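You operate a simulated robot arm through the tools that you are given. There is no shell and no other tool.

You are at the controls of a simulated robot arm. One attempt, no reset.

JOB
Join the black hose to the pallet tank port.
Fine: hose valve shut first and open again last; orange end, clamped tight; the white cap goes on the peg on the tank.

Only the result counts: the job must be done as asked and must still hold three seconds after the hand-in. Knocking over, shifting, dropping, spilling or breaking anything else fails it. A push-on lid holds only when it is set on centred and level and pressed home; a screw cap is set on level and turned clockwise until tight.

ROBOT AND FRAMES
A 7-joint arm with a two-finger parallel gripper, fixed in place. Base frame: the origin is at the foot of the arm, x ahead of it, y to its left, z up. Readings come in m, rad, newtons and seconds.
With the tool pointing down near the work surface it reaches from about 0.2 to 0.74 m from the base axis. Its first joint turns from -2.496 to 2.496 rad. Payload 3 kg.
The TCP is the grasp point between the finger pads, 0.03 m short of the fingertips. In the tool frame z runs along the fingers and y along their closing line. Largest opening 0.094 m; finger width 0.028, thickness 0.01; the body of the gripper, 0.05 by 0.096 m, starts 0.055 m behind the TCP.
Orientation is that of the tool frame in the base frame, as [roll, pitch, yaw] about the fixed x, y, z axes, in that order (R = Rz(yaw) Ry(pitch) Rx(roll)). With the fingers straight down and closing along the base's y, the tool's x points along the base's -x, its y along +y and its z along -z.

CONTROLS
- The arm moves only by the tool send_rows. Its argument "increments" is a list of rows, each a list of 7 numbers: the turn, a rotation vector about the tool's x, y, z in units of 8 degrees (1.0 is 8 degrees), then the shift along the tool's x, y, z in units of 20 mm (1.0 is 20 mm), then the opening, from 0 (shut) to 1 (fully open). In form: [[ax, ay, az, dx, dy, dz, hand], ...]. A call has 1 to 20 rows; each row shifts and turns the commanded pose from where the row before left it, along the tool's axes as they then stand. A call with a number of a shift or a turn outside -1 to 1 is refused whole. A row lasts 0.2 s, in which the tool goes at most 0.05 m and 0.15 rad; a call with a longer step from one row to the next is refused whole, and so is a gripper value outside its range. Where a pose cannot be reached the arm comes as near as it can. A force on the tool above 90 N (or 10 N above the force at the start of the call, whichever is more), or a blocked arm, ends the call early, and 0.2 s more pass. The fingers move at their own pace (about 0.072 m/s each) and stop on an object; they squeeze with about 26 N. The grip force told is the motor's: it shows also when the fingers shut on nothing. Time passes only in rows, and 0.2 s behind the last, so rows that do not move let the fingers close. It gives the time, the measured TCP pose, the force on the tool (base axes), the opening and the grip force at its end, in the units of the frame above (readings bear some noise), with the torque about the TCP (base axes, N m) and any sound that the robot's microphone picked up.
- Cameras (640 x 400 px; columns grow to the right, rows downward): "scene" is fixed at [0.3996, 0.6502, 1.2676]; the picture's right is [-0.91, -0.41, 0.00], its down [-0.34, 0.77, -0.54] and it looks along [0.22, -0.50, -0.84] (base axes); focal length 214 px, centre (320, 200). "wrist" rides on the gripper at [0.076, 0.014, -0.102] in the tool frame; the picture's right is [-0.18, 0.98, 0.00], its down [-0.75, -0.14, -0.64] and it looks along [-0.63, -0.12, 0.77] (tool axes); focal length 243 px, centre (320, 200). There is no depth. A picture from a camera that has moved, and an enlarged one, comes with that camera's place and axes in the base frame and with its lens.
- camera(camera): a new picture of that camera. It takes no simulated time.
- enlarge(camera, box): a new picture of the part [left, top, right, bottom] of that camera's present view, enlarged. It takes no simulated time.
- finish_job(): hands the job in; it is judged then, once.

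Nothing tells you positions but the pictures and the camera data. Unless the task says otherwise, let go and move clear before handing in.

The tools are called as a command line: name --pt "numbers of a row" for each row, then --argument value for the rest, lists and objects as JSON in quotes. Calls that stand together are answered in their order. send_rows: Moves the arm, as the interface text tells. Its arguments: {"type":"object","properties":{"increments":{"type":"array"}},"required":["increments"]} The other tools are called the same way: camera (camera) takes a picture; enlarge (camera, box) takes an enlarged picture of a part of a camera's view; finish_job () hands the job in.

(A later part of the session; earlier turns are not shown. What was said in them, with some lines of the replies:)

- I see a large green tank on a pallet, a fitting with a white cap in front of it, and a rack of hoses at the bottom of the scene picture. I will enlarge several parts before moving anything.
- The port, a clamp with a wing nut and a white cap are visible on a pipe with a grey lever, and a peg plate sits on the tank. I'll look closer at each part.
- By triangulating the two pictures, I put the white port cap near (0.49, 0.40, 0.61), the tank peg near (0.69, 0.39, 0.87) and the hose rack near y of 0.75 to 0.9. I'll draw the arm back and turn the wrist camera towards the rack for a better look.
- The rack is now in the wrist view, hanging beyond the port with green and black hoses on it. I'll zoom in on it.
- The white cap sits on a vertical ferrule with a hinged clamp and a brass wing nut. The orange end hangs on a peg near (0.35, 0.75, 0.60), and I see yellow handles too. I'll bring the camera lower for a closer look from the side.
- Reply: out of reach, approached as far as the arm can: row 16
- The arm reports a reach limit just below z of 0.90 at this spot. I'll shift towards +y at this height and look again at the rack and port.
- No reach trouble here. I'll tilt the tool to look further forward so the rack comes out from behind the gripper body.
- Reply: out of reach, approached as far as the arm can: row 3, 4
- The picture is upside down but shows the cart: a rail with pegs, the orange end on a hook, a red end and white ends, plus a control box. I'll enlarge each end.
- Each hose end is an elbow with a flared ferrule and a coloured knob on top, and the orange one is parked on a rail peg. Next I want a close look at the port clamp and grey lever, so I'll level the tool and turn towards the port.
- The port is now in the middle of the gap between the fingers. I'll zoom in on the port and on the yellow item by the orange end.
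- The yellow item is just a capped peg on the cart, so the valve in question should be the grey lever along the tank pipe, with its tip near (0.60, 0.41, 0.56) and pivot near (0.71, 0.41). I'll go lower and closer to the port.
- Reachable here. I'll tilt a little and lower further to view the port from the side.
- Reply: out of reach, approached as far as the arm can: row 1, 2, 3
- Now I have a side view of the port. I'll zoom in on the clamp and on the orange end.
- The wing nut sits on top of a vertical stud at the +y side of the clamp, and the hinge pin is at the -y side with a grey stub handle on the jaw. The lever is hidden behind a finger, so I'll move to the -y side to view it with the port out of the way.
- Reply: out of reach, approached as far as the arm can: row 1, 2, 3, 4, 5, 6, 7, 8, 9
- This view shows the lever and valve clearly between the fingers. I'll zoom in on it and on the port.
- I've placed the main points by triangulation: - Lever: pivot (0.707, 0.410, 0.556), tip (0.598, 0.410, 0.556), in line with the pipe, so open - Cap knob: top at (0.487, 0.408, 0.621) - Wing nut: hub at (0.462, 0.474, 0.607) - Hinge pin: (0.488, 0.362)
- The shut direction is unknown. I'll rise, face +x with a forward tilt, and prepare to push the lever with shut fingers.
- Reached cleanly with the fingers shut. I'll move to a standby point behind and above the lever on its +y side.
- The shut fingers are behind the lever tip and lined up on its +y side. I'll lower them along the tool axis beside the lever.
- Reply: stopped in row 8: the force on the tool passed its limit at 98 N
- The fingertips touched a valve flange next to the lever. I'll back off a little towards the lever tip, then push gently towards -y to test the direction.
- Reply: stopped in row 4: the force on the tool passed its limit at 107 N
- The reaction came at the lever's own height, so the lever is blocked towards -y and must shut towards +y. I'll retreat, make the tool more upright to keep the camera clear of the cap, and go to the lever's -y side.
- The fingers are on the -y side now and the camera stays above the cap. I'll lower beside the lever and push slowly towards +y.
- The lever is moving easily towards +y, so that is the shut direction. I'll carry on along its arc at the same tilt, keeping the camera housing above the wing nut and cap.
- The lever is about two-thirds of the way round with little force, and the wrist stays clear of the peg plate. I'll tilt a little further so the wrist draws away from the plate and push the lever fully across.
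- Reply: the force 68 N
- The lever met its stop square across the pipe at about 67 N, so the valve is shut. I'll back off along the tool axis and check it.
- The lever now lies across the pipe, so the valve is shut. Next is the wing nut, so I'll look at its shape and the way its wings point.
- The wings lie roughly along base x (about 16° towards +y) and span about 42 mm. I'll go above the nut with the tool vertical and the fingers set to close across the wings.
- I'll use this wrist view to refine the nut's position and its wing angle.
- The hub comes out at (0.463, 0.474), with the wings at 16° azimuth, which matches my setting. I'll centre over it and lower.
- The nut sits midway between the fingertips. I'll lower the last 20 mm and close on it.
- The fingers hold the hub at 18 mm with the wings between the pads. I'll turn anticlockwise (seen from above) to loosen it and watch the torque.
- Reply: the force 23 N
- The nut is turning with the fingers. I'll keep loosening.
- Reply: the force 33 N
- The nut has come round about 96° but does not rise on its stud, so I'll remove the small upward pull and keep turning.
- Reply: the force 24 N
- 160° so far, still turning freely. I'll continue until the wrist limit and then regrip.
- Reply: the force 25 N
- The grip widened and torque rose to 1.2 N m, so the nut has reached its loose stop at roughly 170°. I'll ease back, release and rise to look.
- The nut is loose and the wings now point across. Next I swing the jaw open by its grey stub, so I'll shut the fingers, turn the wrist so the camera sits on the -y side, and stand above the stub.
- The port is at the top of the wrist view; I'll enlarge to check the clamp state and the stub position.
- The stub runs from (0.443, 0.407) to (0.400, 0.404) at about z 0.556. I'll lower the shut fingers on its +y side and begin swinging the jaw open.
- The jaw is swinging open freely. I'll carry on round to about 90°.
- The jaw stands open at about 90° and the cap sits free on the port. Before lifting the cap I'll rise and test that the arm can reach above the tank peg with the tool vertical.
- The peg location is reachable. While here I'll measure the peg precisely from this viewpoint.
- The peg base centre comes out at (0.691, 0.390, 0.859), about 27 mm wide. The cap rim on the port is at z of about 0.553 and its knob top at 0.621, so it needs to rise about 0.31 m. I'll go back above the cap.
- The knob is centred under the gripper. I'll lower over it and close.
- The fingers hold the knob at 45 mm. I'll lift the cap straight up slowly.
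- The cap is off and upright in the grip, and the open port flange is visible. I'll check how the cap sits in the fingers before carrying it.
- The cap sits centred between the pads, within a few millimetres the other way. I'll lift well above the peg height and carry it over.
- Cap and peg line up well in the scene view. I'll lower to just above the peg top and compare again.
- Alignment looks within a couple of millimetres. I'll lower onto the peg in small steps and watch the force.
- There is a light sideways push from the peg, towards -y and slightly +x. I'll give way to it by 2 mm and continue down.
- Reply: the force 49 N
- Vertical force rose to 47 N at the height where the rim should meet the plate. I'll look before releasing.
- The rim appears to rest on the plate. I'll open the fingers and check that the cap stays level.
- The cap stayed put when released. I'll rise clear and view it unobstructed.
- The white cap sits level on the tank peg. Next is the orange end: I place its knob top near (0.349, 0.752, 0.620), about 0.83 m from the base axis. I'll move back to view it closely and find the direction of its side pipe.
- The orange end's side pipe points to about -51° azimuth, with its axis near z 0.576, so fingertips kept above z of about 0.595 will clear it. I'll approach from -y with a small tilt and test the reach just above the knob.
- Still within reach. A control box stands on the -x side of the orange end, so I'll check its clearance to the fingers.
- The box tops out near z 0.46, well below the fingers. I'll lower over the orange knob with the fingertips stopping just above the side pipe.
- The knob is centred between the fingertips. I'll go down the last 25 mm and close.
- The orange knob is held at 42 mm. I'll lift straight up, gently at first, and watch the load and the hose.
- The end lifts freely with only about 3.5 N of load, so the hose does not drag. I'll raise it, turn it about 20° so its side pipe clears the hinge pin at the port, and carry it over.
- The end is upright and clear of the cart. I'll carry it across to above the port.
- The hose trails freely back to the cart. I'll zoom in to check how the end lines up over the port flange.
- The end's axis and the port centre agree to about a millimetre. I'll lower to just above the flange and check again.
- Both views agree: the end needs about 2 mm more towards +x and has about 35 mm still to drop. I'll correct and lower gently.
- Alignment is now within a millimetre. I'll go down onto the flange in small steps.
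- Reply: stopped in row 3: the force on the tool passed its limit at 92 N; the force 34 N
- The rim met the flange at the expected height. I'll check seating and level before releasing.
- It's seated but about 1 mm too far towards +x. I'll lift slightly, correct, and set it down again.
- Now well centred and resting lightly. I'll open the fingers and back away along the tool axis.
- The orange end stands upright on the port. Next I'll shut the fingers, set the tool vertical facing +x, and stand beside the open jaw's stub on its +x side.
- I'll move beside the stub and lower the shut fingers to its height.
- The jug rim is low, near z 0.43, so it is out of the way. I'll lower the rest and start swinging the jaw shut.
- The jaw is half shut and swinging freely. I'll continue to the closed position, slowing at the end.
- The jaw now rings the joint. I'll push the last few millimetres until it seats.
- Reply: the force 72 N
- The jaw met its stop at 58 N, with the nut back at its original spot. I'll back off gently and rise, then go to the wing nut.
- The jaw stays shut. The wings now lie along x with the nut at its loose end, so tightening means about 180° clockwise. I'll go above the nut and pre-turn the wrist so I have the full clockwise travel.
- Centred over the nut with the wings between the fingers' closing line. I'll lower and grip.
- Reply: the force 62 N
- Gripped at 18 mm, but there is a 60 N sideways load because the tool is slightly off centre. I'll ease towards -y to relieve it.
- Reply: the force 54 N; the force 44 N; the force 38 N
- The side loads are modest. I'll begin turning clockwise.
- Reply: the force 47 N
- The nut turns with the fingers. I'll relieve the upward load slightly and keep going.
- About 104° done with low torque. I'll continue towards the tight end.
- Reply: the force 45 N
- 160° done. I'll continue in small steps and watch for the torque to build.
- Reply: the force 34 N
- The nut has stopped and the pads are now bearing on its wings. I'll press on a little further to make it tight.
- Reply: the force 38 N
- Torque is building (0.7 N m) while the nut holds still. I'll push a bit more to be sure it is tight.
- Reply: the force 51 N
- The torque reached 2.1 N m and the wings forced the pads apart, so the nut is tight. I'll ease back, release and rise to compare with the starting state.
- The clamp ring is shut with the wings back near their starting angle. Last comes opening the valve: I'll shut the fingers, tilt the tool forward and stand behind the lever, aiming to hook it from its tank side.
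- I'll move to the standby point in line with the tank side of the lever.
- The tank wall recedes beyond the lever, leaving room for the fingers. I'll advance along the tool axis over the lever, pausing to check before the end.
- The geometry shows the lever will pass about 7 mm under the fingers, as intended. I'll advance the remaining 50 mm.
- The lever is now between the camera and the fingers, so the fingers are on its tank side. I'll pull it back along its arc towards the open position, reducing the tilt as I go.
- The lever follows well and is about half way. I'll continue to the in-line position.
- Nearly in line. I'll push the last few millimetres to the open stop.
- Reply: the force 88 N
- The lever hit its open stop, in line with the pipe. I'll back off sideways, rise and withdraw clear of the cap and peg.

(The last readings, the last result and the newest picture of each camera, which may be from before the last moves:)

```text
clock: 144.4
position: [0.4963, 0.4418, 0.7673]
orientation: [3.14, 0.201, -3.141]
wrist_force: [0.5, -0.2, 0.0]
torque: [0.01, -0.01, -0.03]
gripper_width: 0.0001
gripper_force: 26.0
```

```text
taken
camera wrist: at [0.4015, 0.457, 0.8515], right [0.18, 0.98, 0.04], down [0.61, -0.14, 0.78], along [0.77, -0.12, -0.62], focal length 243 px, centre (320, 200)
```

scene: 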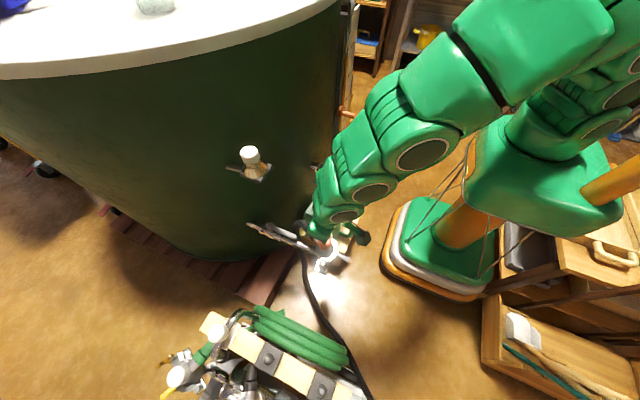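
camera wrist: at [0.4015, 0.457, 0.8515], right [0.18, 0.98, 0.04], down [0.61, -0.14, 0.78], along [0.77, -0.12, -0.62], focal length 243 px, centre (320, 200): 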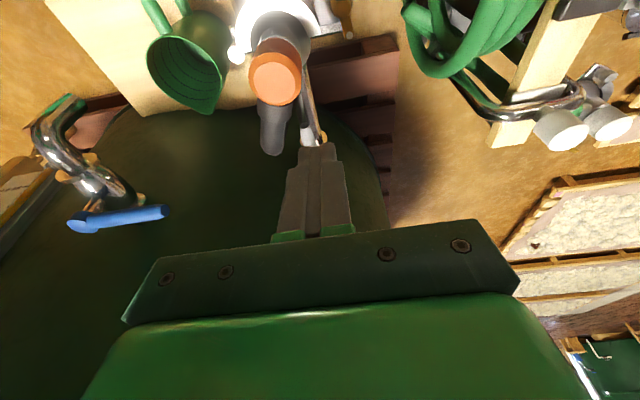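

I'll withdraw the arm well clear to get an unobstructed look at everything.

send_rows --pt "0 0.72 0 0 0 -0.9 0" --pt "0 0.72 0 0 0 -0.9 0" --pt "0 0 0 0 0 -1 0" --pt "0 0 0 0 0 -1 0" --pt "0 0 0 0 0 -1 0" --pt "0 0 0 0 0 -1 0" --pt "0 0 0 0.6 -0.95 -0.3 0" --pt "0 0 0 0.6 -0.95 -0.3 0" --pt "0 0 0 0.6 -0.95 -0.3 0" --pt "0 0 0 0.6 -0.95 -0.3 0" --pt "0 0 0 0.6 -0.95 -0.3 0" --pt "0 0 0 0.6 -0.95 -0.3 0" --pt "0 0 0 0.6 -0.95 -0.3 0" --pt "0 0 0 0.6 -0.95 -0.3 0" --pt "0 0 0 0.6 -0.95 -0.3 0" --pt "0 0 0 0.6 -0.95 -0.3 0"

camera --camera "scene"

enlarge --camera "scene" --box '[290, 225, 370, 275]'

enlarge --camera "scene" --box '[308, 250, 348, 275]'

enlarge --camera "scene" --box '[240, 205, 320, 255]'

enlarge --camera "scene" --box '[215, 130, 295, 180]'

enlarge --camera "wrist" --box '[330, 0, 530, 125]'

```text
clock: 147.8
position: [0.3702, 0.2517, 0.9441]
orientation: [3.141, 0.001, -3.14]
wrist_force: [0.0, 0.4, 0.3]
torque: [0.01, 0.01, -0.02]
gripper_width: 0.0001
gripper_force: 26.4
```

```text
taken
```

scene: 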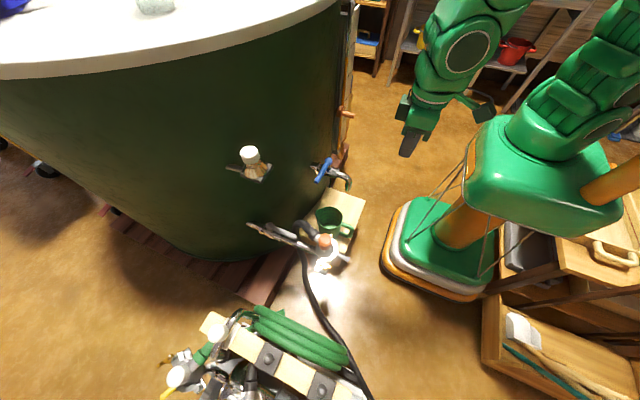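

```text
8.00 times, centred on (330, 250) of scene
camera zoom: at [0.3996, 0.6502, 1.2676], right [-0.91, -0.41, 0.0], down [-0.34, 0.77, -0.54], along [0.22, -0.5, -0.84], focal length 1716 px, centre (240, -200)
```

zoom: 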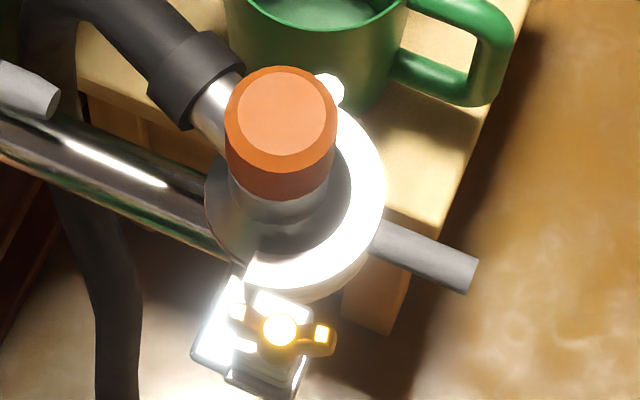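

```text
16.00 times, centred on (328, 262) of scene
camera zoom: at [0.3996, 0.6502, 1.2676], right [-0.91, -0.41, 0.0], down [-0.34, 0.77, -0.54], along [0.22, -0.5, -0.84], focal length 3432 px, centre (192, -800)
```

zoom: 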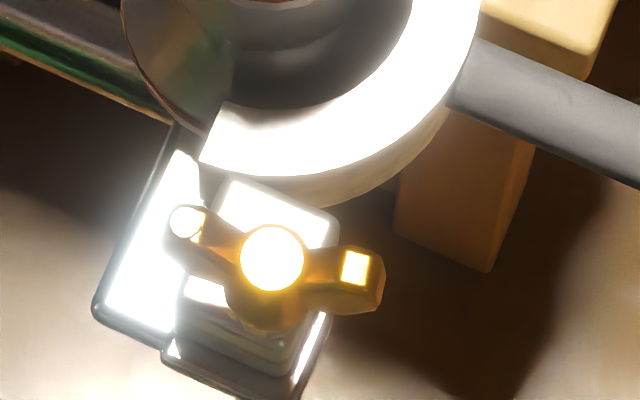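

```text
8.00 times, centred on (280, 230) of scene
camera zoom: at [0.3996, 0.6502, 1.2676], right [-0.91, -0.41, 0.0], down [-0.34, 0.77, -0.54], along [0.22, -0.5, -0.84], focal length 1716 px, centre (640, -40)
```

zoom: 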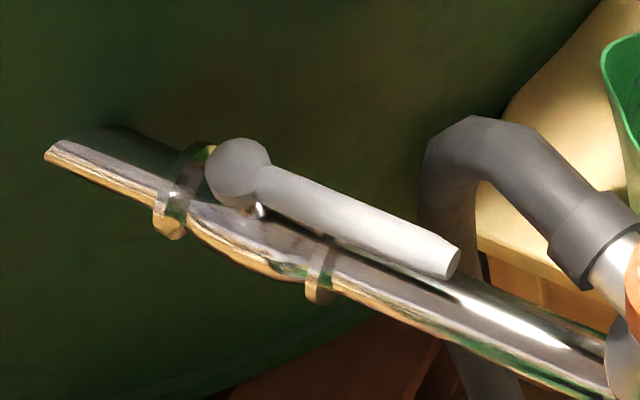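

```text
8.00 times, centred on (255, 155) of scene
camera zoom: at [0.3996, 0.6502, 1.2676], right [-0.91, -0.41, 0.0], down [-0.34, 0.77, -0.54], along [0.22, -0.5, -0.84], focal length 1716 px, centre (840, 560)
```

zoom: 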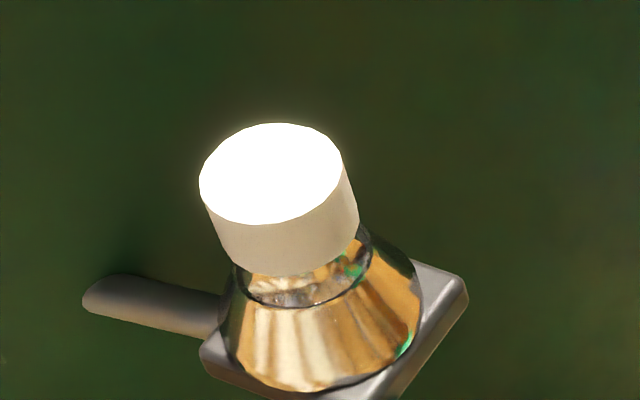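

```text
3.20 times, centred on (430, 62) of wrist
camera zoom: at [0.2941, 0.2659, 1.0448], right [0.18, 0.98, 0.0], down [0.75, -0.14, 0.64], along [0.63, -0.12, -0.77], focal length 776 px, centre (-32, 640)
```

zoom: 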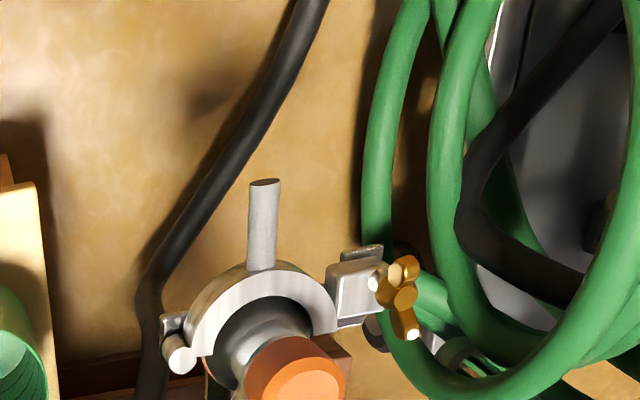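

Everything looks right except one detail: the wing nut now reads about 9° azimuth, against roughly 0 to 2° at the start. I eased back while still gripping, so it was dragged a little loose, and it needs re-tightening. I'll look closely at the surroundings of the lever and nut before deciding how.

camera --camera "wrist"

enlarge --camera "wrist" --box '[300, 40, 440, 150]'

enlarge --camera "scene" --box '[250, 200, 350, 280]'

```text
taken
camera wrist: at [0.2941, 0.2659, 1.0448], right [0.18, 0.98, 0.0], down [0.75, -0.14, 0.64], along [0.63, -0.12, -0.77], focal length 243 px, centre (320, 200)
```

wrist: 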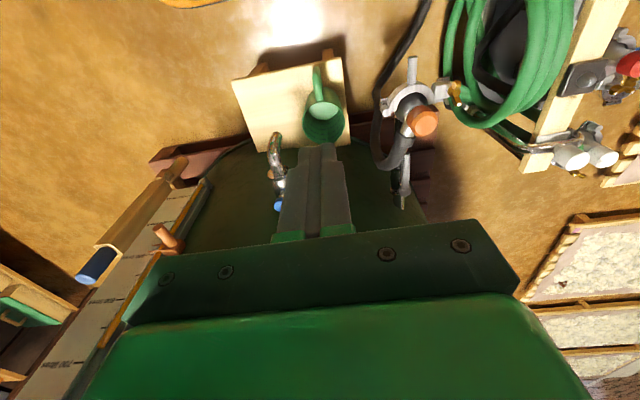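

```text
3.64 times, centred on (370, 95) of wrist
camera zoom: at [0.2941, 0.2659, 1.0448], right [0.18, 0.98, 0.0], down [0.75, -0.14, 0.64], along [0.63, -0.12, -0.77], focal length 882 px, centre (138, 582)
```

zoom: 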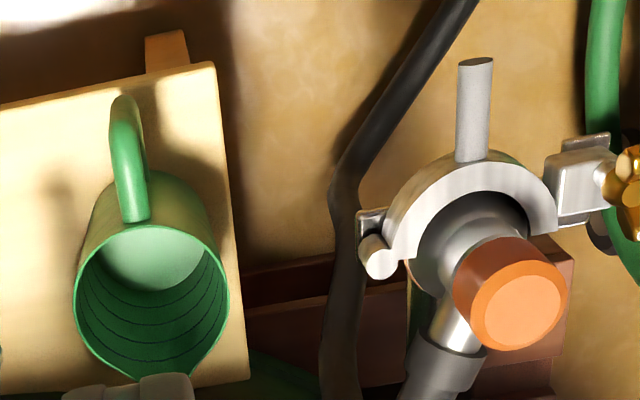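

```text
5.00 times, centred on (300, 240) of scene
camera zoom: at [0.3996, 0.6502, 1.2676], right [-0.91, -0.41, 0.0], down [-0.34, 0.77, -0.54], along [0.22, -0.5, -0.84], focal length 1072 px, centre (420, 0)
```

zoom: 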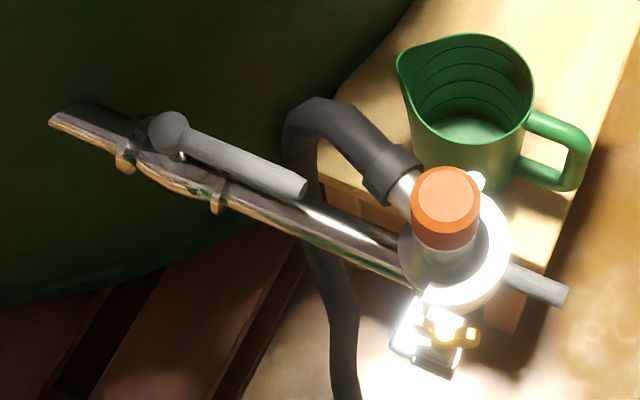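

The hose bends down just past the lever tip, so there is room. To keep the asked order strictly, I'll shut the valve again, re-tighten the nut fully, and then open the valve last. First to standby on the lever's -y side, pushing nearer the pivot so the camera stays clear of the orange knob.

send_rows --pt "0 0 0 -0.722 0.722 0.8 0" --pt "0 0 0 -0.722 0.722 0.8 0" --pt "0 0 0 -0.722 0.722 0.8 0" --pt "0 0 0 -0.722 0.722 0.8 0" --pt "0 0 0 -0.722 0.722 0.8 0" --pt "0 0 0 -0.722 0.722 0.8 0" --pt "0 0 0 -0.722 0.722 0.8 0" --pt "0 0 0 -0.722 0.722 0.8 0" --pt "0 0 0 -0.722 0.722 0.8 0" --pt "0 -0.967 0 0 0 0 0" --pt "0 -0.967 0 0 0 0 0" --pt "0 0 0 -0.836 0 0.916 0" --pt "0 0 0 -0.836 0 0.916 0" --pt "0 0 0 -0.836 0 0.916 0" --pt "0 0 0 -0.836 0 0.916 0" --pt "0 0 0 -0.836 0 0.916 0"

camera --camera "wrist"

enlarge --camera "scene" --box '[225, 130, 385, 280]'

```text
clock: 151.2
position: [0.6051, 0.3818, 0.7338]
orientation: [3.14, 0.274, -3.139]
wrist_force: [-1.1, 0.0, -0.5]
torque: [0.02, -0.02, -0.03]
gripper_width: 0.0
gripper_force: 25.9
```

```text
taken
camera wrist: at [0.5049, 0.3967, 0.8116], right [0.18, 0.98, 0.05], down [0.55, -0.14, 0.82], along [0.81, -0.12, -0.57], focal length 243 px, centre (320, 200)
```

wrist: 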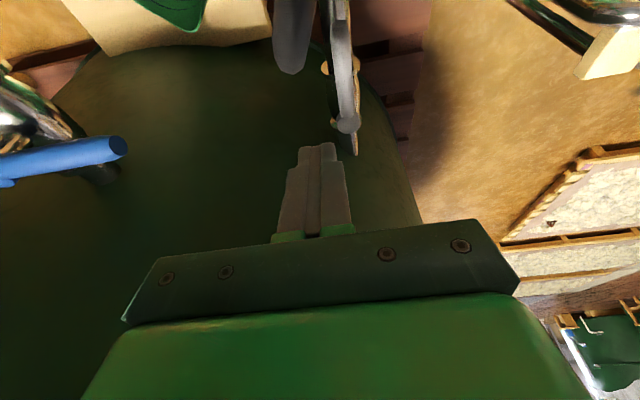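

```text
2.67 times, centred on (305, 205) of scene
camera zoom: at [0.3996, 0.6502, 1.2676], right [-0.91, -0.41, 0.0], down [-0.34, 0.77, -0.54], along [0.22, -0.5, -0.84], focal length 572 px, centre (360, 187)
```

zoom: 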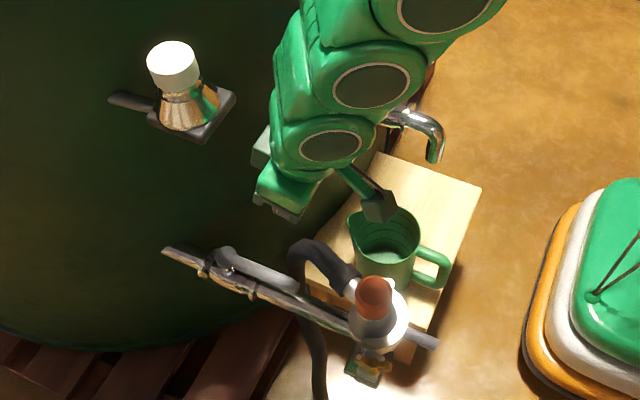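

The hand is well clear of the cap. I'll advance along the tool axis to the lever's -y side.

send_rows --pt "0 0 0 0 0 1 0" --pt "0 0 0 0 0 1 0" --pt "0 0 0 0 0 1 0" --pt "0 0 0 0 0 1 0" --pt "0 0 0 0 0 1 0" --pt "0 0 0 0 0 1 0" --pt "0 0 0 0 0 1 0" --pt "0 0 0 0 0 0.95 0"

camera --camera "wrist"

enlarge --camera "scene" --box '[225, 130, 385, 280]'

```text
clock: 153.0
position: [0.6494, 0.384, 0.5786]
orientation: [3.14, 0.271, -3.141]
wrist_force: [-0.4, 0.0, 0.2]
torque: [0.02, -0.01, 0.0]
gripper_width: 0.0002
gripper_force: 26.2
```

```text
taken
camera wrist: at [0.5489, 0.3977, 0.6566], right [0.18, 0.98, 0.05], down [0.55, -0.14, 0.82], along [0.81, -0.12, -0.57], focal length 243 px, centre (320, 200)
```

wrist: 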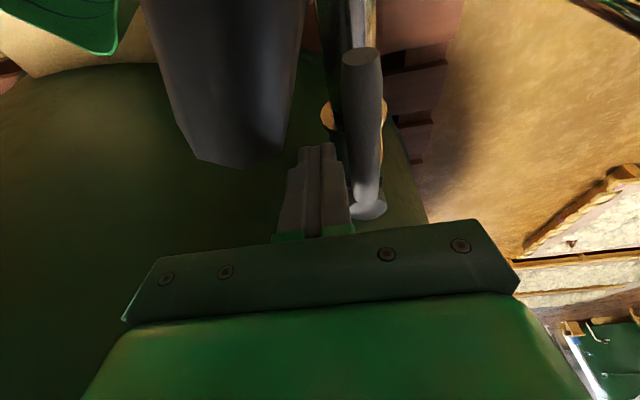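

```text
2.67 times, centred on (305, 205) of scene
camera zoom: at [0.3996, 0.6502, 1.2676], right [-0.91, -0.41, 0.0], down [-0.34, 0.77, -0.54], along [0.22, -0.5, -0.84], focal length 572 px, centre (360, 187)
```

zoom: 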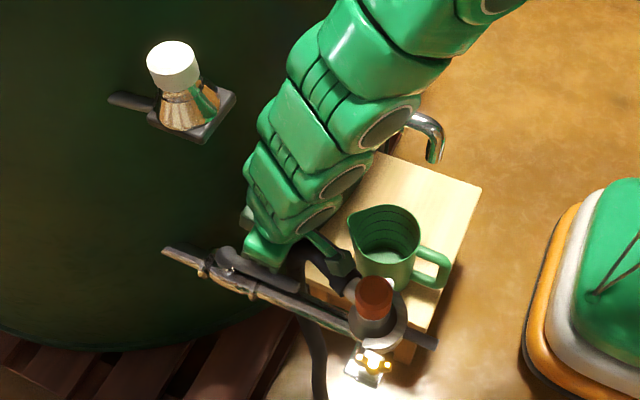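

Clearances hold. I'll push the lever round to shut, adding tilt as it goes.

send_rows --pt "0 0 0 0.178 0.49 -0.05 0" --pt "0 0 0 0.178 0.49 -0.05 0" --pt "0 0 0 0.255 0.79 -0.07 0" --pt "0 0 0 0 0.945 0 0" --pt "0 -0.57 0 0 0 0 0" --pt "0 0 0 -0.268 0.9 0.098 0" --pt "0 -0.5 0 0 0 0 0" --pt "0 0 0 -0.57 0.755 0.255 0" --pt "0 0 0 -0.886 0.535 0.396 0" --pt "0 0 0 -0.27 0.1 0.12 0"

camera --camera "wrist"

```text
clock: 155.3
position: [0.6728, 0.483, 0.5788]
orientation: [-3.138, 0.416, -3.139]
wrist_force: [-8.0, -0.9, 9.4]
torque: [-0.07, -0.03, -0.02]
gripper_width: 0.0
gripper_force: 26.3
stopped in row 10: the force on the tool passed its limit at 102 N (the readings are from after the stop); the commanded pose is now the measured one
```

```text
taken
camera wrist: at [0.5628, 0.4983, 0.6403], right [0.17, 0.98, 0.07], down [0.43, -0.14, 0.89], along [0.89, -0.12, -0.45], focal length 243 px, centre (320, 200)
```

wrist: 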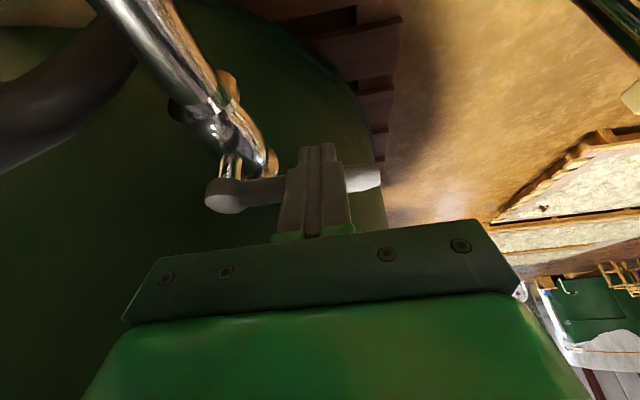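

The lever is at its shut stop again. I'll retreat and return above the wing nut with the fingers open, set so that closing nudges the nut clockwise.

send_rows --pt "0 0 0 0.5 0 -0.3 0" --pt "0 0 0 0 0 -1 0" --pt "0 0 0 0 0 -1 0" --pt "0 0 0 0 0 -1 0" --pt "0 0 0 0 0 -1 0" --pt "0 0 0 0 0 -1 0" --pt "0 0 0 0 0 -1 0" --pt "0 0 0 0 0 -1 0.2" --pt "0 0 0 0 0 -1 0.5" --pt "0 0.993 0 0 0 0 0.5" --pt "0 0.993 0 0 0 0 0.5" --pt "0 0.993 0 0 0 0 0.5" --pt "0 0 0 0.95 -0.064 0 0.5" --pt "0 0 0 0.95 -0.064 0 0.5" --pt "0 0 0 0.95 -0.064 0 0.5" --pt "0 0 0 0.95 -0.064 0 0.5" --pt "0 0 0 0.95 -0.064 0 0.5" --pt "0 0 0 0.95 -0.064 0 0.5" --pt "0 0 0 0.95 -0.064 0 0.5"

camera --camera "wrist"

enlarge --camera "wrist" --box '[250, 60, 362, 130]'

```text
clock: 159.3
position: [0.4668, 0.4734, 0.7269]
orientation: [-3.139, -0.001, -3.14]
wrist_force: [-1.0, 0.0, 0.4]
torque: [-0.01, -0.02, -0.05]
gripper_width: 0.0468
gripper_force: 0.1
```

```text
taken
camera wrist: at [0.3895, 0.4893, 0.8279], right [0.18, 0.98, 0.0], down [0.75, -0.14, 0.64], along [0.63, -0.12, -0.77], focal length 243 px, centre (320, 200)
```

wrist: 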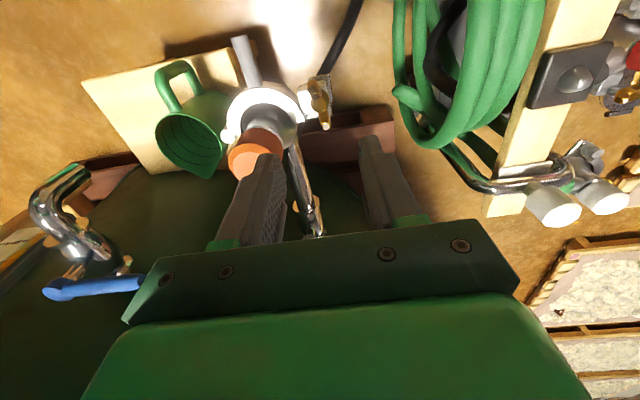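

```text
5.71 times, centred on (306, 95) of wrist
camera zoom: at [0.3895, 0.4893, 0.8279], right [0.18, 0.98, 0.0], down [0.75, -0.14, 0.64], along [0.63, -0.12, -0.77], focal length 1386 px, centre (400, 800)
```

zoom: 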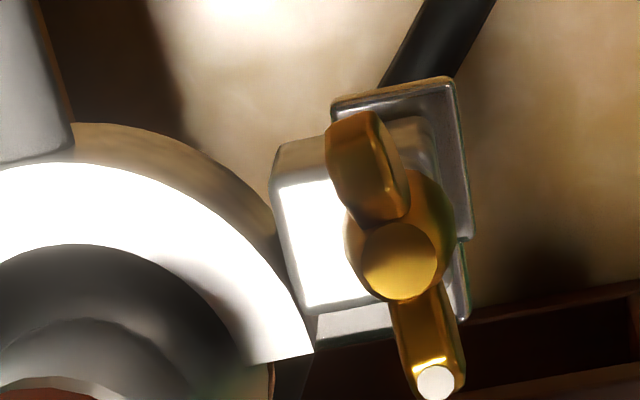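

The nut's azimuth reads 8.8°, which confirms it needs tightening. I'll centre, lower and grip.

send_rows --pt "0 0 0 0.17 0.06 0 0.5" --pt "0 0 0 0 0 1 0.5" --pt "0 0 0 0 0 1 0.5" --pt "0 0 0 0 0 1 0.5" --pt "0 0 0 0 0 1 0.5" --pt "0 0 0 0 0 1 0.5" --pt "0 0 0 0 0 0.27 0.5" --pt "0 0 0 0 0 0 0.3" --pt "0 0 0 0 0 0 0" --pt "0 0 0 0 0 0 0" --pt "0 0 0 0 0 0 0"

enlarge --camera "wrist" --box '[220, 80, 380, 200]'

```text
clock: 161.7
position: [0.4624, 0.4725, 0.622]
orientation: [-3.137, 0.001, -3.141]
wrist_force: [2.9, -7.5, -0.8]
torque: [-0.2, -0.27, -0.02]
gripper_width: 0.0181
gripper_force: 45.0
```

```text
3.33 times, centred on (300, 140) of wrist
camera zoom: at [0.3857, 0.4893, 0.7224], right [0.18, 0.98, 0.0], down [0.75, -0.14, 0.64], along [0.63, -0.12, -0.77], focal length 809 px, centre (387, 400)
```

zoom: 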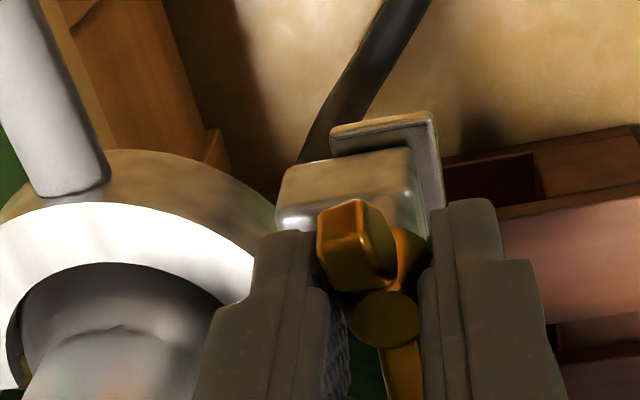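

Gripped evenly at 18 mm. I'll turn clockwise until the torque builds up clearly.

send_rows --pt "0 0 1 0 0 0 0" --pt "0 0 1 0 0 0 0"

send_rows --pt "0 0 1 0 0 0 0"

send_rows --pt "0 0 0.5 0 0 0 0"

enlarge --camera "wrist" --box '[220, 80, 380, 200]'

```text
clock: 162.3
position: [0.4608, 0.4748, 0.6218]
orientation: [-3.139, 0.004, 2.862]
wrist_force: [5.5, -22.2, 29.7]
torque: [-0.27, -0.25, 0.86]
gripper_width: 0.0177
gripper_force: 45.1
```

```text
clock: 162.7
position: [0.4617, 0.4739, 0.6224]
orientation: [3.141, 0.005, 2.72]
wrist_force: [10.9, -36.7, 51.4]
torque: [-0.26, -0.12, 2.26]
gripper_width: 0.0215
gripper_force: 45.2
```

```text
clock: 163.1
position: [0.4617, 0.474, 0.6223]
orientation: [-3.138, 0.002, 2.651]
wrist_force: [8.1, -43.5, 58.9]
torque: [-0.38, 0.11, 2.3]
gripper_width: 0.0244
gripper_force: 44.8
```

```text
3.33 times, centred on (300, 140) of wrist
camera zoom: at [0.4017, 0.5236, 0.7227], right [0.63, 0.78, 0.0], down [0.6, -0.48, 0.64], along [0.5, -0.4, -0.76], focal length 809 px, centre (387, 400)
```

zoom: 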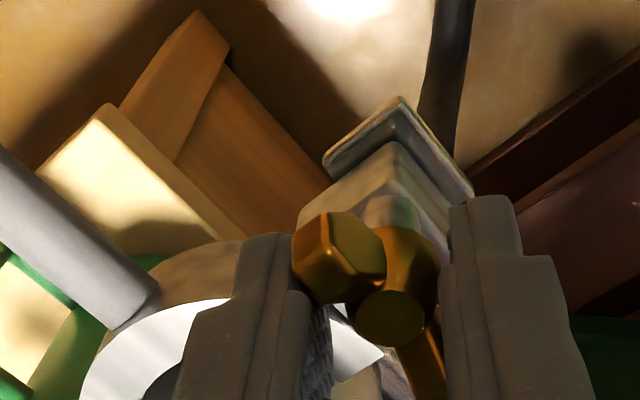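

The nut is against its stop at 2.3 N m with the pads being forced apart. This time I'll open the fingers directly, without turning back, and lift.

send_rows --pt "0 0 0 0 0 0 0.5" --pt "0 0 0 0 0 0 0.5" --pt "0 0 0 0 0 0 0.5" --pt "0 0 0 0 0 -1 0.5" --pt "0 0 0 0 0 -1 0.5" --pt "0 0 0 0 0 -1 0.5" --pt "0 0 0 0 0 -1 0.5" --pt "0 0 0 0 0 -1 0.5" --pt "0 0 -1 0 0 0 0.5" --pt "0 0 -1 0 0 0 0.5" --pt "0 0 -1 0 0 0 0.5" --pt "0 0 -0.5 0 0 0 0.5"

camera --camera "wrist"

enlarge --camera "wrist" --box '[250, 60, 362, 130]'

```text
clock: 165.7
position: [0.4608, 0.4743, 0.7211]
orientation: [-3.14, -0.001, -3.139]
wrist_force: [-0.2, -0.1, 0.0]
torque: [0.01, 0.02, -0.01]
gripper_width: 0.0471
gripper_force: 0.1
```

```text
taken
camera wrist: at [0.385, 0.4901, 0.8224], right [0.18, 0.98, 0.0], down [0.75, -0.14, 0.64], along [0.63, -0.12, -0.77], focal length 243 px, centre (320, 200)
```

wrist: 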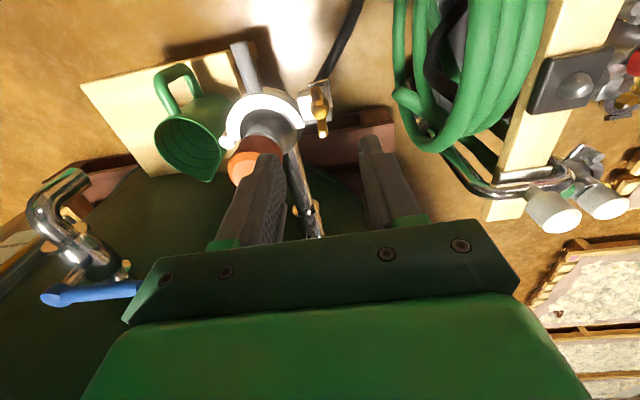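

```text
5.71 times, centred on (306, 95) of wrist
camera zoom: at [0.385, 0.4901, 0.8224], right [0.18, 0.98, 0.0], down [0.75, -0.14, 0.64], along [0.63, -0.12, -0.77], focal length 1386 px, centre (400, 800)
```

zoom: 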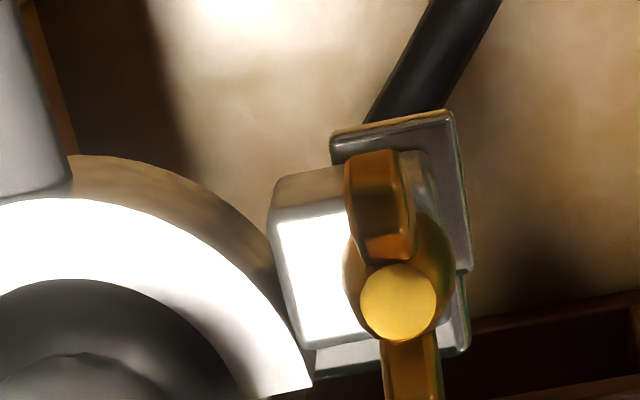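

The wing azimuth is now about -0.5°, fully back at the tight position. Now to open the valve last: shut the fingers, tilt, and go to the same standby as before.

send_rows --pt "0 0 0 0 0 -0.75 0.3" --pt "0 0 0 0 0 -0.75 0" --pt "0 -1 0 0 0 0 0" --pt "0 -1 0 0 0 0 0" --pt "0 -1 0 0 0 0 0" --pt "0 -1 0 0 0 0 0" --pt "0 -0.3 0 0 0 0 0" --pt "0 0 0 -0.734 0.07 0.613 0" --pt "0 0 0 -0.734 0.07 0.613 0" --pt "0 0 0 -0.734 0.07 0.613 0" --pt "0 0 0 -0.734 0.07 0.613 0" --pt "0 0 0 -0.734 0.07 0.613 0" --pt "0 0 0 -0.734 0.07 0.613 0" --pt "0 0 0 -0.734 0.07 0.613 0" --pt "0 0 0 -0.734 0.07 0.613 0"

camera --camera "wrist"

```text
clock: 168.9
position: [0.6131, 0.4852, 0.7349]
orientation: [-3.138, 0.603, -3.14]
wrist_force: [0.3, 0.8, -0.3]
torque: [0.0, -0.02, 0.03]
gripper_width: 0.0
gripper_force: 25.9
```

```text
taken
camera wrist: at [0.4929, 0.5013, 0.7762], right [0.15, 0.98, 0.1], down [0.26, -0.14, 0.96], along [0.95, -0.12, -0.27], focal length 243 px, centre (320, 200)
```

wrist: 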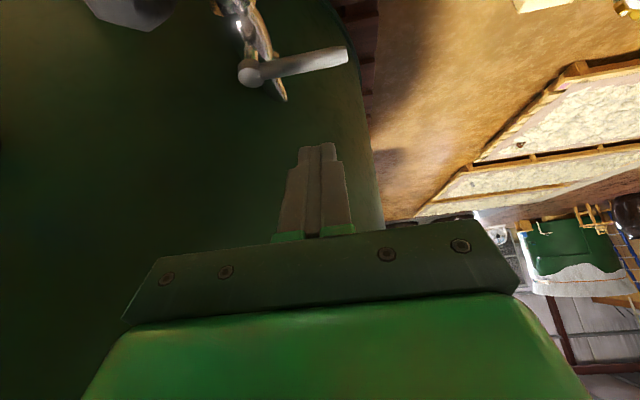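

The line is about 5 mm closer to the lever than last time, so I'll offset slightly before advancing over it.

send_rows --pt "0 0 0 -0.25 0 0 0" --pt "0 0 0 0 0 0.935 0" --pt "0 0 0 0 0 0.935 0" --pt "0 0 0 0 0 0.935 0" --pt "0 0 0 0 0 0.935 0" --pt "0 0 0 0 0 0.935 0" --pt "0 0 0 0 0 0.935 0" --pt "0 0 0 0 0 0.935 0"

camera --camera "wrist"

```text
clock: 170.7
position: [0.693, 0.486, 0.6312]
orientation: [-3.137, 0.601, -3.139]
wrist_force: [-0.1, 0.1, -0.9]
torque: [0.02, 0.0, 0.0]
gripper_width: 0.0001
gripper_force: 26.0
```

```text
taken
camera wrist: at [0.5728, 0.5019, 0.6716], right [0.15, 0.98, 0.1], down [0.26, -0.14, 0.96], along [0.95, -0.12, -0.27], focal length 243 px, centre (320, 200)
```

wrist: 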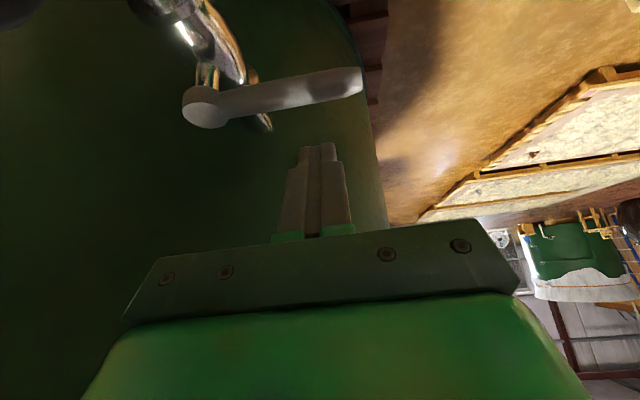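

send_rows --pt "0 0 0 0 0 0.945 0" --pt "0 0 0 0 0 0.945 0" --pt "0 0 0 0 0 0.945 0"

camera --camera "wrist"

```text
clock: 171.5
position: [0.7232, 0.4855, 0.5837]
orientation: [-3.137, 0.601, -3.141]
wrist_force: [0.3, 0.9, 0.1]
torque: [-0.02, 0.06, -0.01]
gripper_width: 0.0
gripper_force: 25.7
```

```text
taken
camera wrist: at [0.6035, 0.4998, 0.6237], right [0.15, 0.98, 0.1], down [0.26, -0.14, 0.96], along [0.95, -0.12, -0.28], focal length 243 px, centre (320, 200)
```

wrist: 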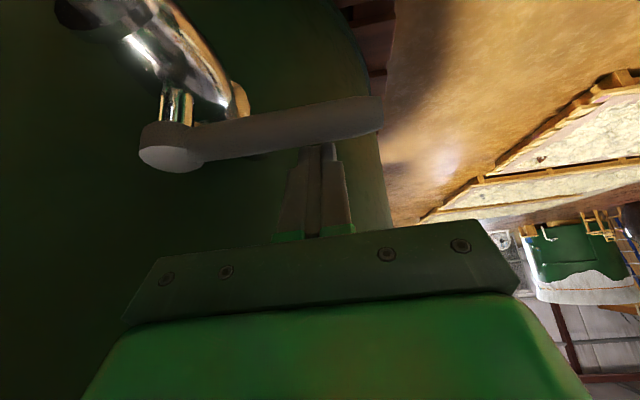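

The lever is again on the camera side of the fingers. I'll repeat the pull to the open position.

send_rows --pt "0 0 0 0.568 0.107 -0.328 0" --pt "0 0 0 0.568 0.107 -0.328 0" --pt "0 0.716 0 0 0 0 0" --pt "0 0 0 0.768 -0.04 -0.42 0" --pt "0 0.716 0 0 0 0 0" --pt "0 0 0 0.755 -0.435 -0.32 0" --pt "0 0.716 0 0 0 0 0" --pt "0 0 0 0.597 -0.78 -0.185 0" --pt "0 0.716 0 0 0 0 0" --pt "0 0 0 0.43 -0.95 -0.087 0"

camera --camera "wrist"

```text
clock: 173.7
position: [0.6432, 0.4443, 0.5819]
orientation: [-3.14, 0.201, -3.141]
wrist_force: [0.0, 0.0, -1.0]
torque: [0.06, 0.02, -0.01]
gripper_width: 0.0
gripper_force: 25.8
```

```text
taken
camera wrist: at [0.5487, 0.4605, 0.6668], right [0.18, 0.98, 0.03], down [0.61, -0.14, 0.78], along [0.77, -0.12, -0.63], focal length 243 px, centre (320, 200)
```

wrist: 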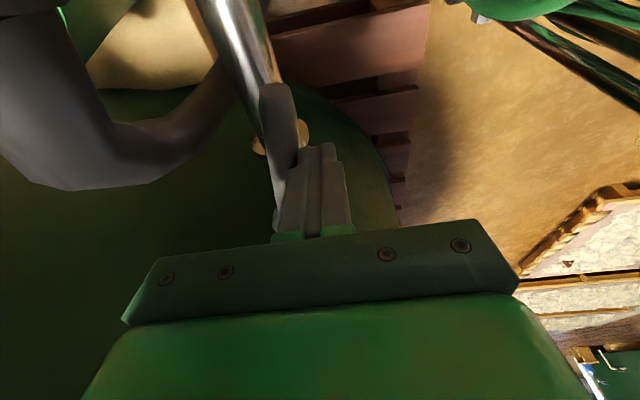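

send_rows --pt "0 0 0 0.15 -0.4 -0.03 0" --pt "0 0 0 0.1 -0.3 -0.02 0" --pt "0 0 0 0 -0.18 0 0"

```text
clock: 174.5
position: [0.6376, 0.4293, 0.5831]
orientation: [-3.14, 0.2, -3.139]
wrist_force: [0.4, 9.3, -5.1]
torque: [0.34, -0.04, 0.05]
gripper_width: 0.0001
gripper_force: 25.9
```

send_rows --pt "0 0 0 0 -0.12 0 0" --pt "0 0 0 0 -0.1 0 0"

```text
clock: 175.1
position: [0.6378, 0.4282, 0.5838]
orientation: [3.137, 0.204, -3.139]
wrist_force: [4.1, 65.9, -19.2]
torque: [1.98, -0.08, 0.24]
gripper_width: 0.0
gripper_force: 26.4
```

The lever is against its open stop at 66 N. I'll back off and withdraw the same safe way as before.

send_rows --pt "0 0 0 0 0.5 0 0" --pt "0 0 0 0 0.5 0 0" --pt "0 0 0 0 0 -1 0" --pt "0 0 0 0 0 -1 0" --pt "0 0 0 0 0 -1 0" --pt "0 0 0 0.625 0 -0.94 0" --pt "0 0 0 0.625 0 -0.94 0" --pt "0 0 0 0.625 0 -0.94 0" --pt "0 0 0 0.625 0 -0.94 0" --pt "0 0 0 0.625 0 -0.94 0" --pt "0 0 0 0.625 0 -0.94 0" --pt "0 0 0 0.625 0 -0.94 0" --pt "0 0 0 0.625 0 -0.94 0"

send_rows --pt "0 0.72 0 0 0 -0.9 0" --pt "0 0.72 0 0 0 -0.9 0.3" --pt "0 0 0 0 0 -1 0.5" --pt "0 0 0 0 0 -1 0.5" --pt "0 0 0 0 0 -1 0.5" --pt "0 0 0 0 0 -1 0.5" --pt "0 0 0 0.6 -0.95 -0.3 0.5" --pt "0 0 0 0.6 -0.95 -0.3 0.5" --pt "0 0 0 0.6 -0.95 -0.3 0.5" --pt "0 0 0 0.6 -0.95 -0.3 0.5" --pt "0 0 0 0.6 -0.95 -0.3 0.5" --pt "0 0 0 0.6 -0.95 -0.3 0.5" --pt "0 0 0 0.6 -0.95 -0.3 0.5" --pt "0 0 0 0.6 -0.95 -0.3 0.5" --pt "0 0 0 0.6 -0.95 -0.3 0.5" --pt "0 0 0 0.6 -0.95 -0.3 0.5"

camera --camera "scene"

enlarge --camera "scene" --box '[290, 225, 370, 275]'

enlarge --camera "scene" --box '[308, 250, 348, 275]'

enlarge --camera "scene" --box '[240, 205, 320, 255]'

enlarge --camera "scene" --box '[215, 130, 295, 180]'

enlarge --camera "scene" --box '[150, 290, 390, 400]'

```text
clock: 177.9
position: [0.498, 0.4449, 0.7701]
orientation: [-3.138, 0.201, 3.141]
wrist_force: [0.0, -0.1, 1.0]
torque: [-0.02, -0.04, 0.03]
gripper_width: 0.0
gripper_force: 26.0
```

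```text
clock: 181.3
position: [0.3716, 0.2545, 0.9444]
orientation: [-3.138, 0.0, 3.141]
wrist_force: [0.1, 0.0, 0.5]
torque: [0.01, -0.02, 0.03]
gripper_width: 0.0471
gripper_force: 0.1
```

```text
taken
```

scene: 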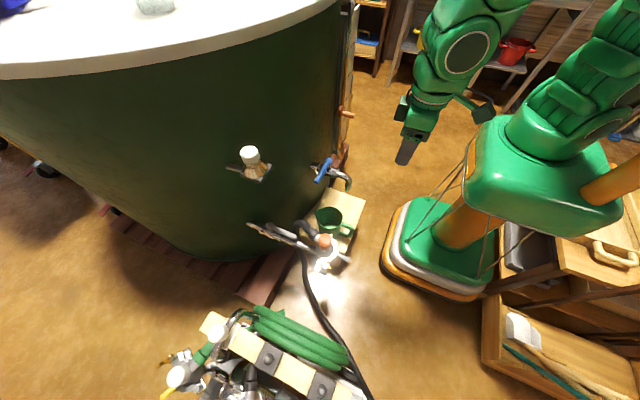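

```text
8.00 times, centred on (330, 250) of scene
camera zoom: at [0.3996, 0.6502, 1.2676], right [-0.91, -0.41, 0.0], down [-0.34, 0.77, -0.54], along [0.22, -0.5, -0.84], focal length 1716 px, centre (240, -200)
```

zoom: 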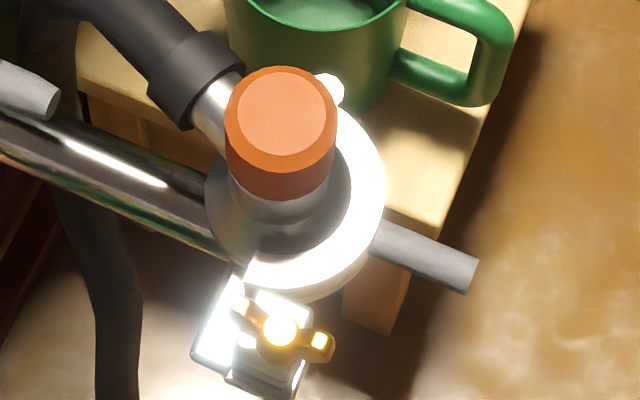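

```text
16.00 times, centred on (328, 262) of scene
camera zoom: at [0.3996, 0.6502, 1.2676], right [-0.91, -0.41, 0.0], down [-0.34, 0.77, -0.54], along [0.22, -0.5, -0.84], focal length 3432 px, centre (192, -800)
```

zoom: 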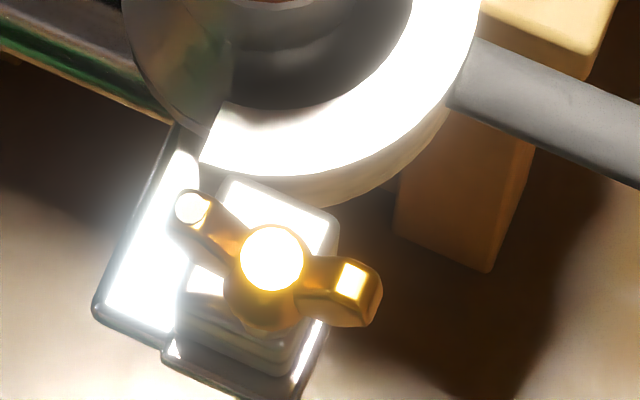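

```text
8.00 times, centred on (280, 230) of scene
camera zoom: at [0.3996, 0.6502, 1.2676], right [-0.91, -0.41, 0.0], down [-0.34, 0.77, -0.54], along [0.22, -0.5, -0.84], focal length 1716 px, centre (640, -40)
```

zoom: 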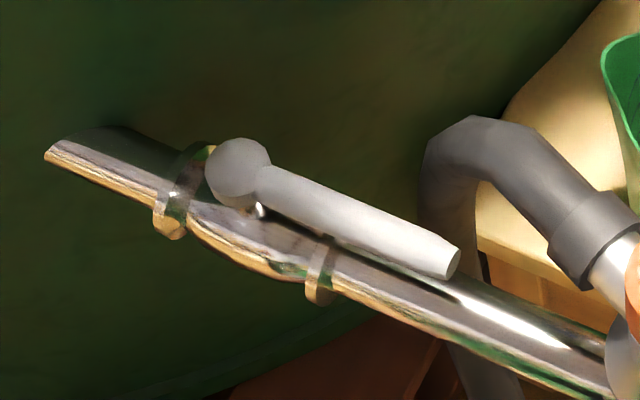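

```text
8.00 times, centred on (255, 155) of scene
camera zoom: at [0.3996, 0.6502, 1.2676], right [-0.91, -0.41, 0.0], down [-0.34, 0.77, -0.54], along [0.22, -0.5, -0.84], focal length 1716 px, centre (840, 560)
```

zoom: 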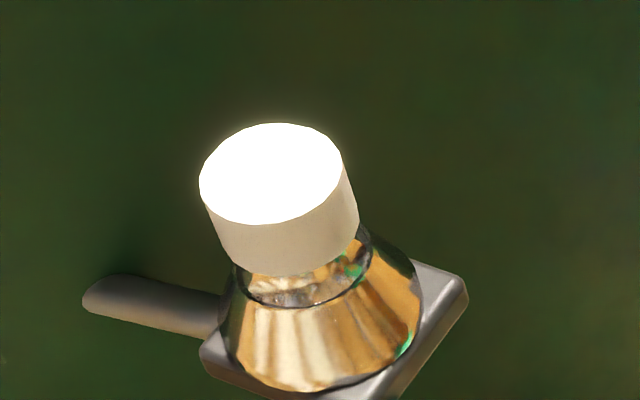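

```text
2.67 times, centred on (270, 345) of scene
camera zoom: at [0.3996, 0.6502, 1.2676], right [-0.91, -0.41, 0.0], down [-0.34, 0.77, -0.54], along [0.22, -0.5, -0.84], focal length 572 px, centre (453, -187)
```

zoom: 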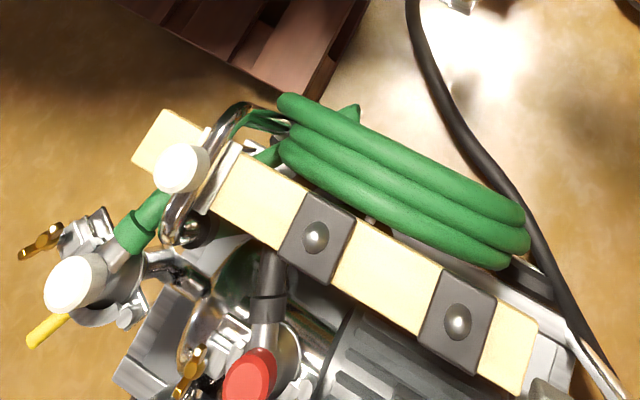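

Final check against the job:
- **Orange end:** upright on the port, with the clamp ring shut and the wing nut fully tight at 0° azimuth.
- **Hose valve:** the lever lies in line with the pipe, opened last.
- **White cap:** level on the tank peg.
- **Everything else:** the jug, tap and cart look as they were, and the arm is clear.

I'm handing in.

finish_job

```text
The job is handed in.
```

The black hose's orange end is joined to the pallet tank port and clamped tight. The white cap is on the tank peg, and the hose valve is open again. I've handed the job in; no verdict came back with it.

- **Valve order:** I shut the valve before loosening the clamp. After opening it I saw that the wing nut had slipped about 9° loose. I shut the valve again, tightened the nut to its stop and then opened the valve last. So for about 14 s the valve was open with the nut slightly short of tight.
- **Orange end:** it stands upright and centred on the port flange. The clamp jaw is shut, and the wing nut is back at its starting angle.
- **White cap:** it sits level on the tank peg at the height it should have when fully seated.
- **Contacts along the way:** early on, with the cap still clamped on the port, the gripper's camera bumped the wing nut. I also pushed the lever briefly the wrong way against its stop. I saw no damage from either.
- **Everything else:** I saw nothing moved or spilled. The arm is clear.
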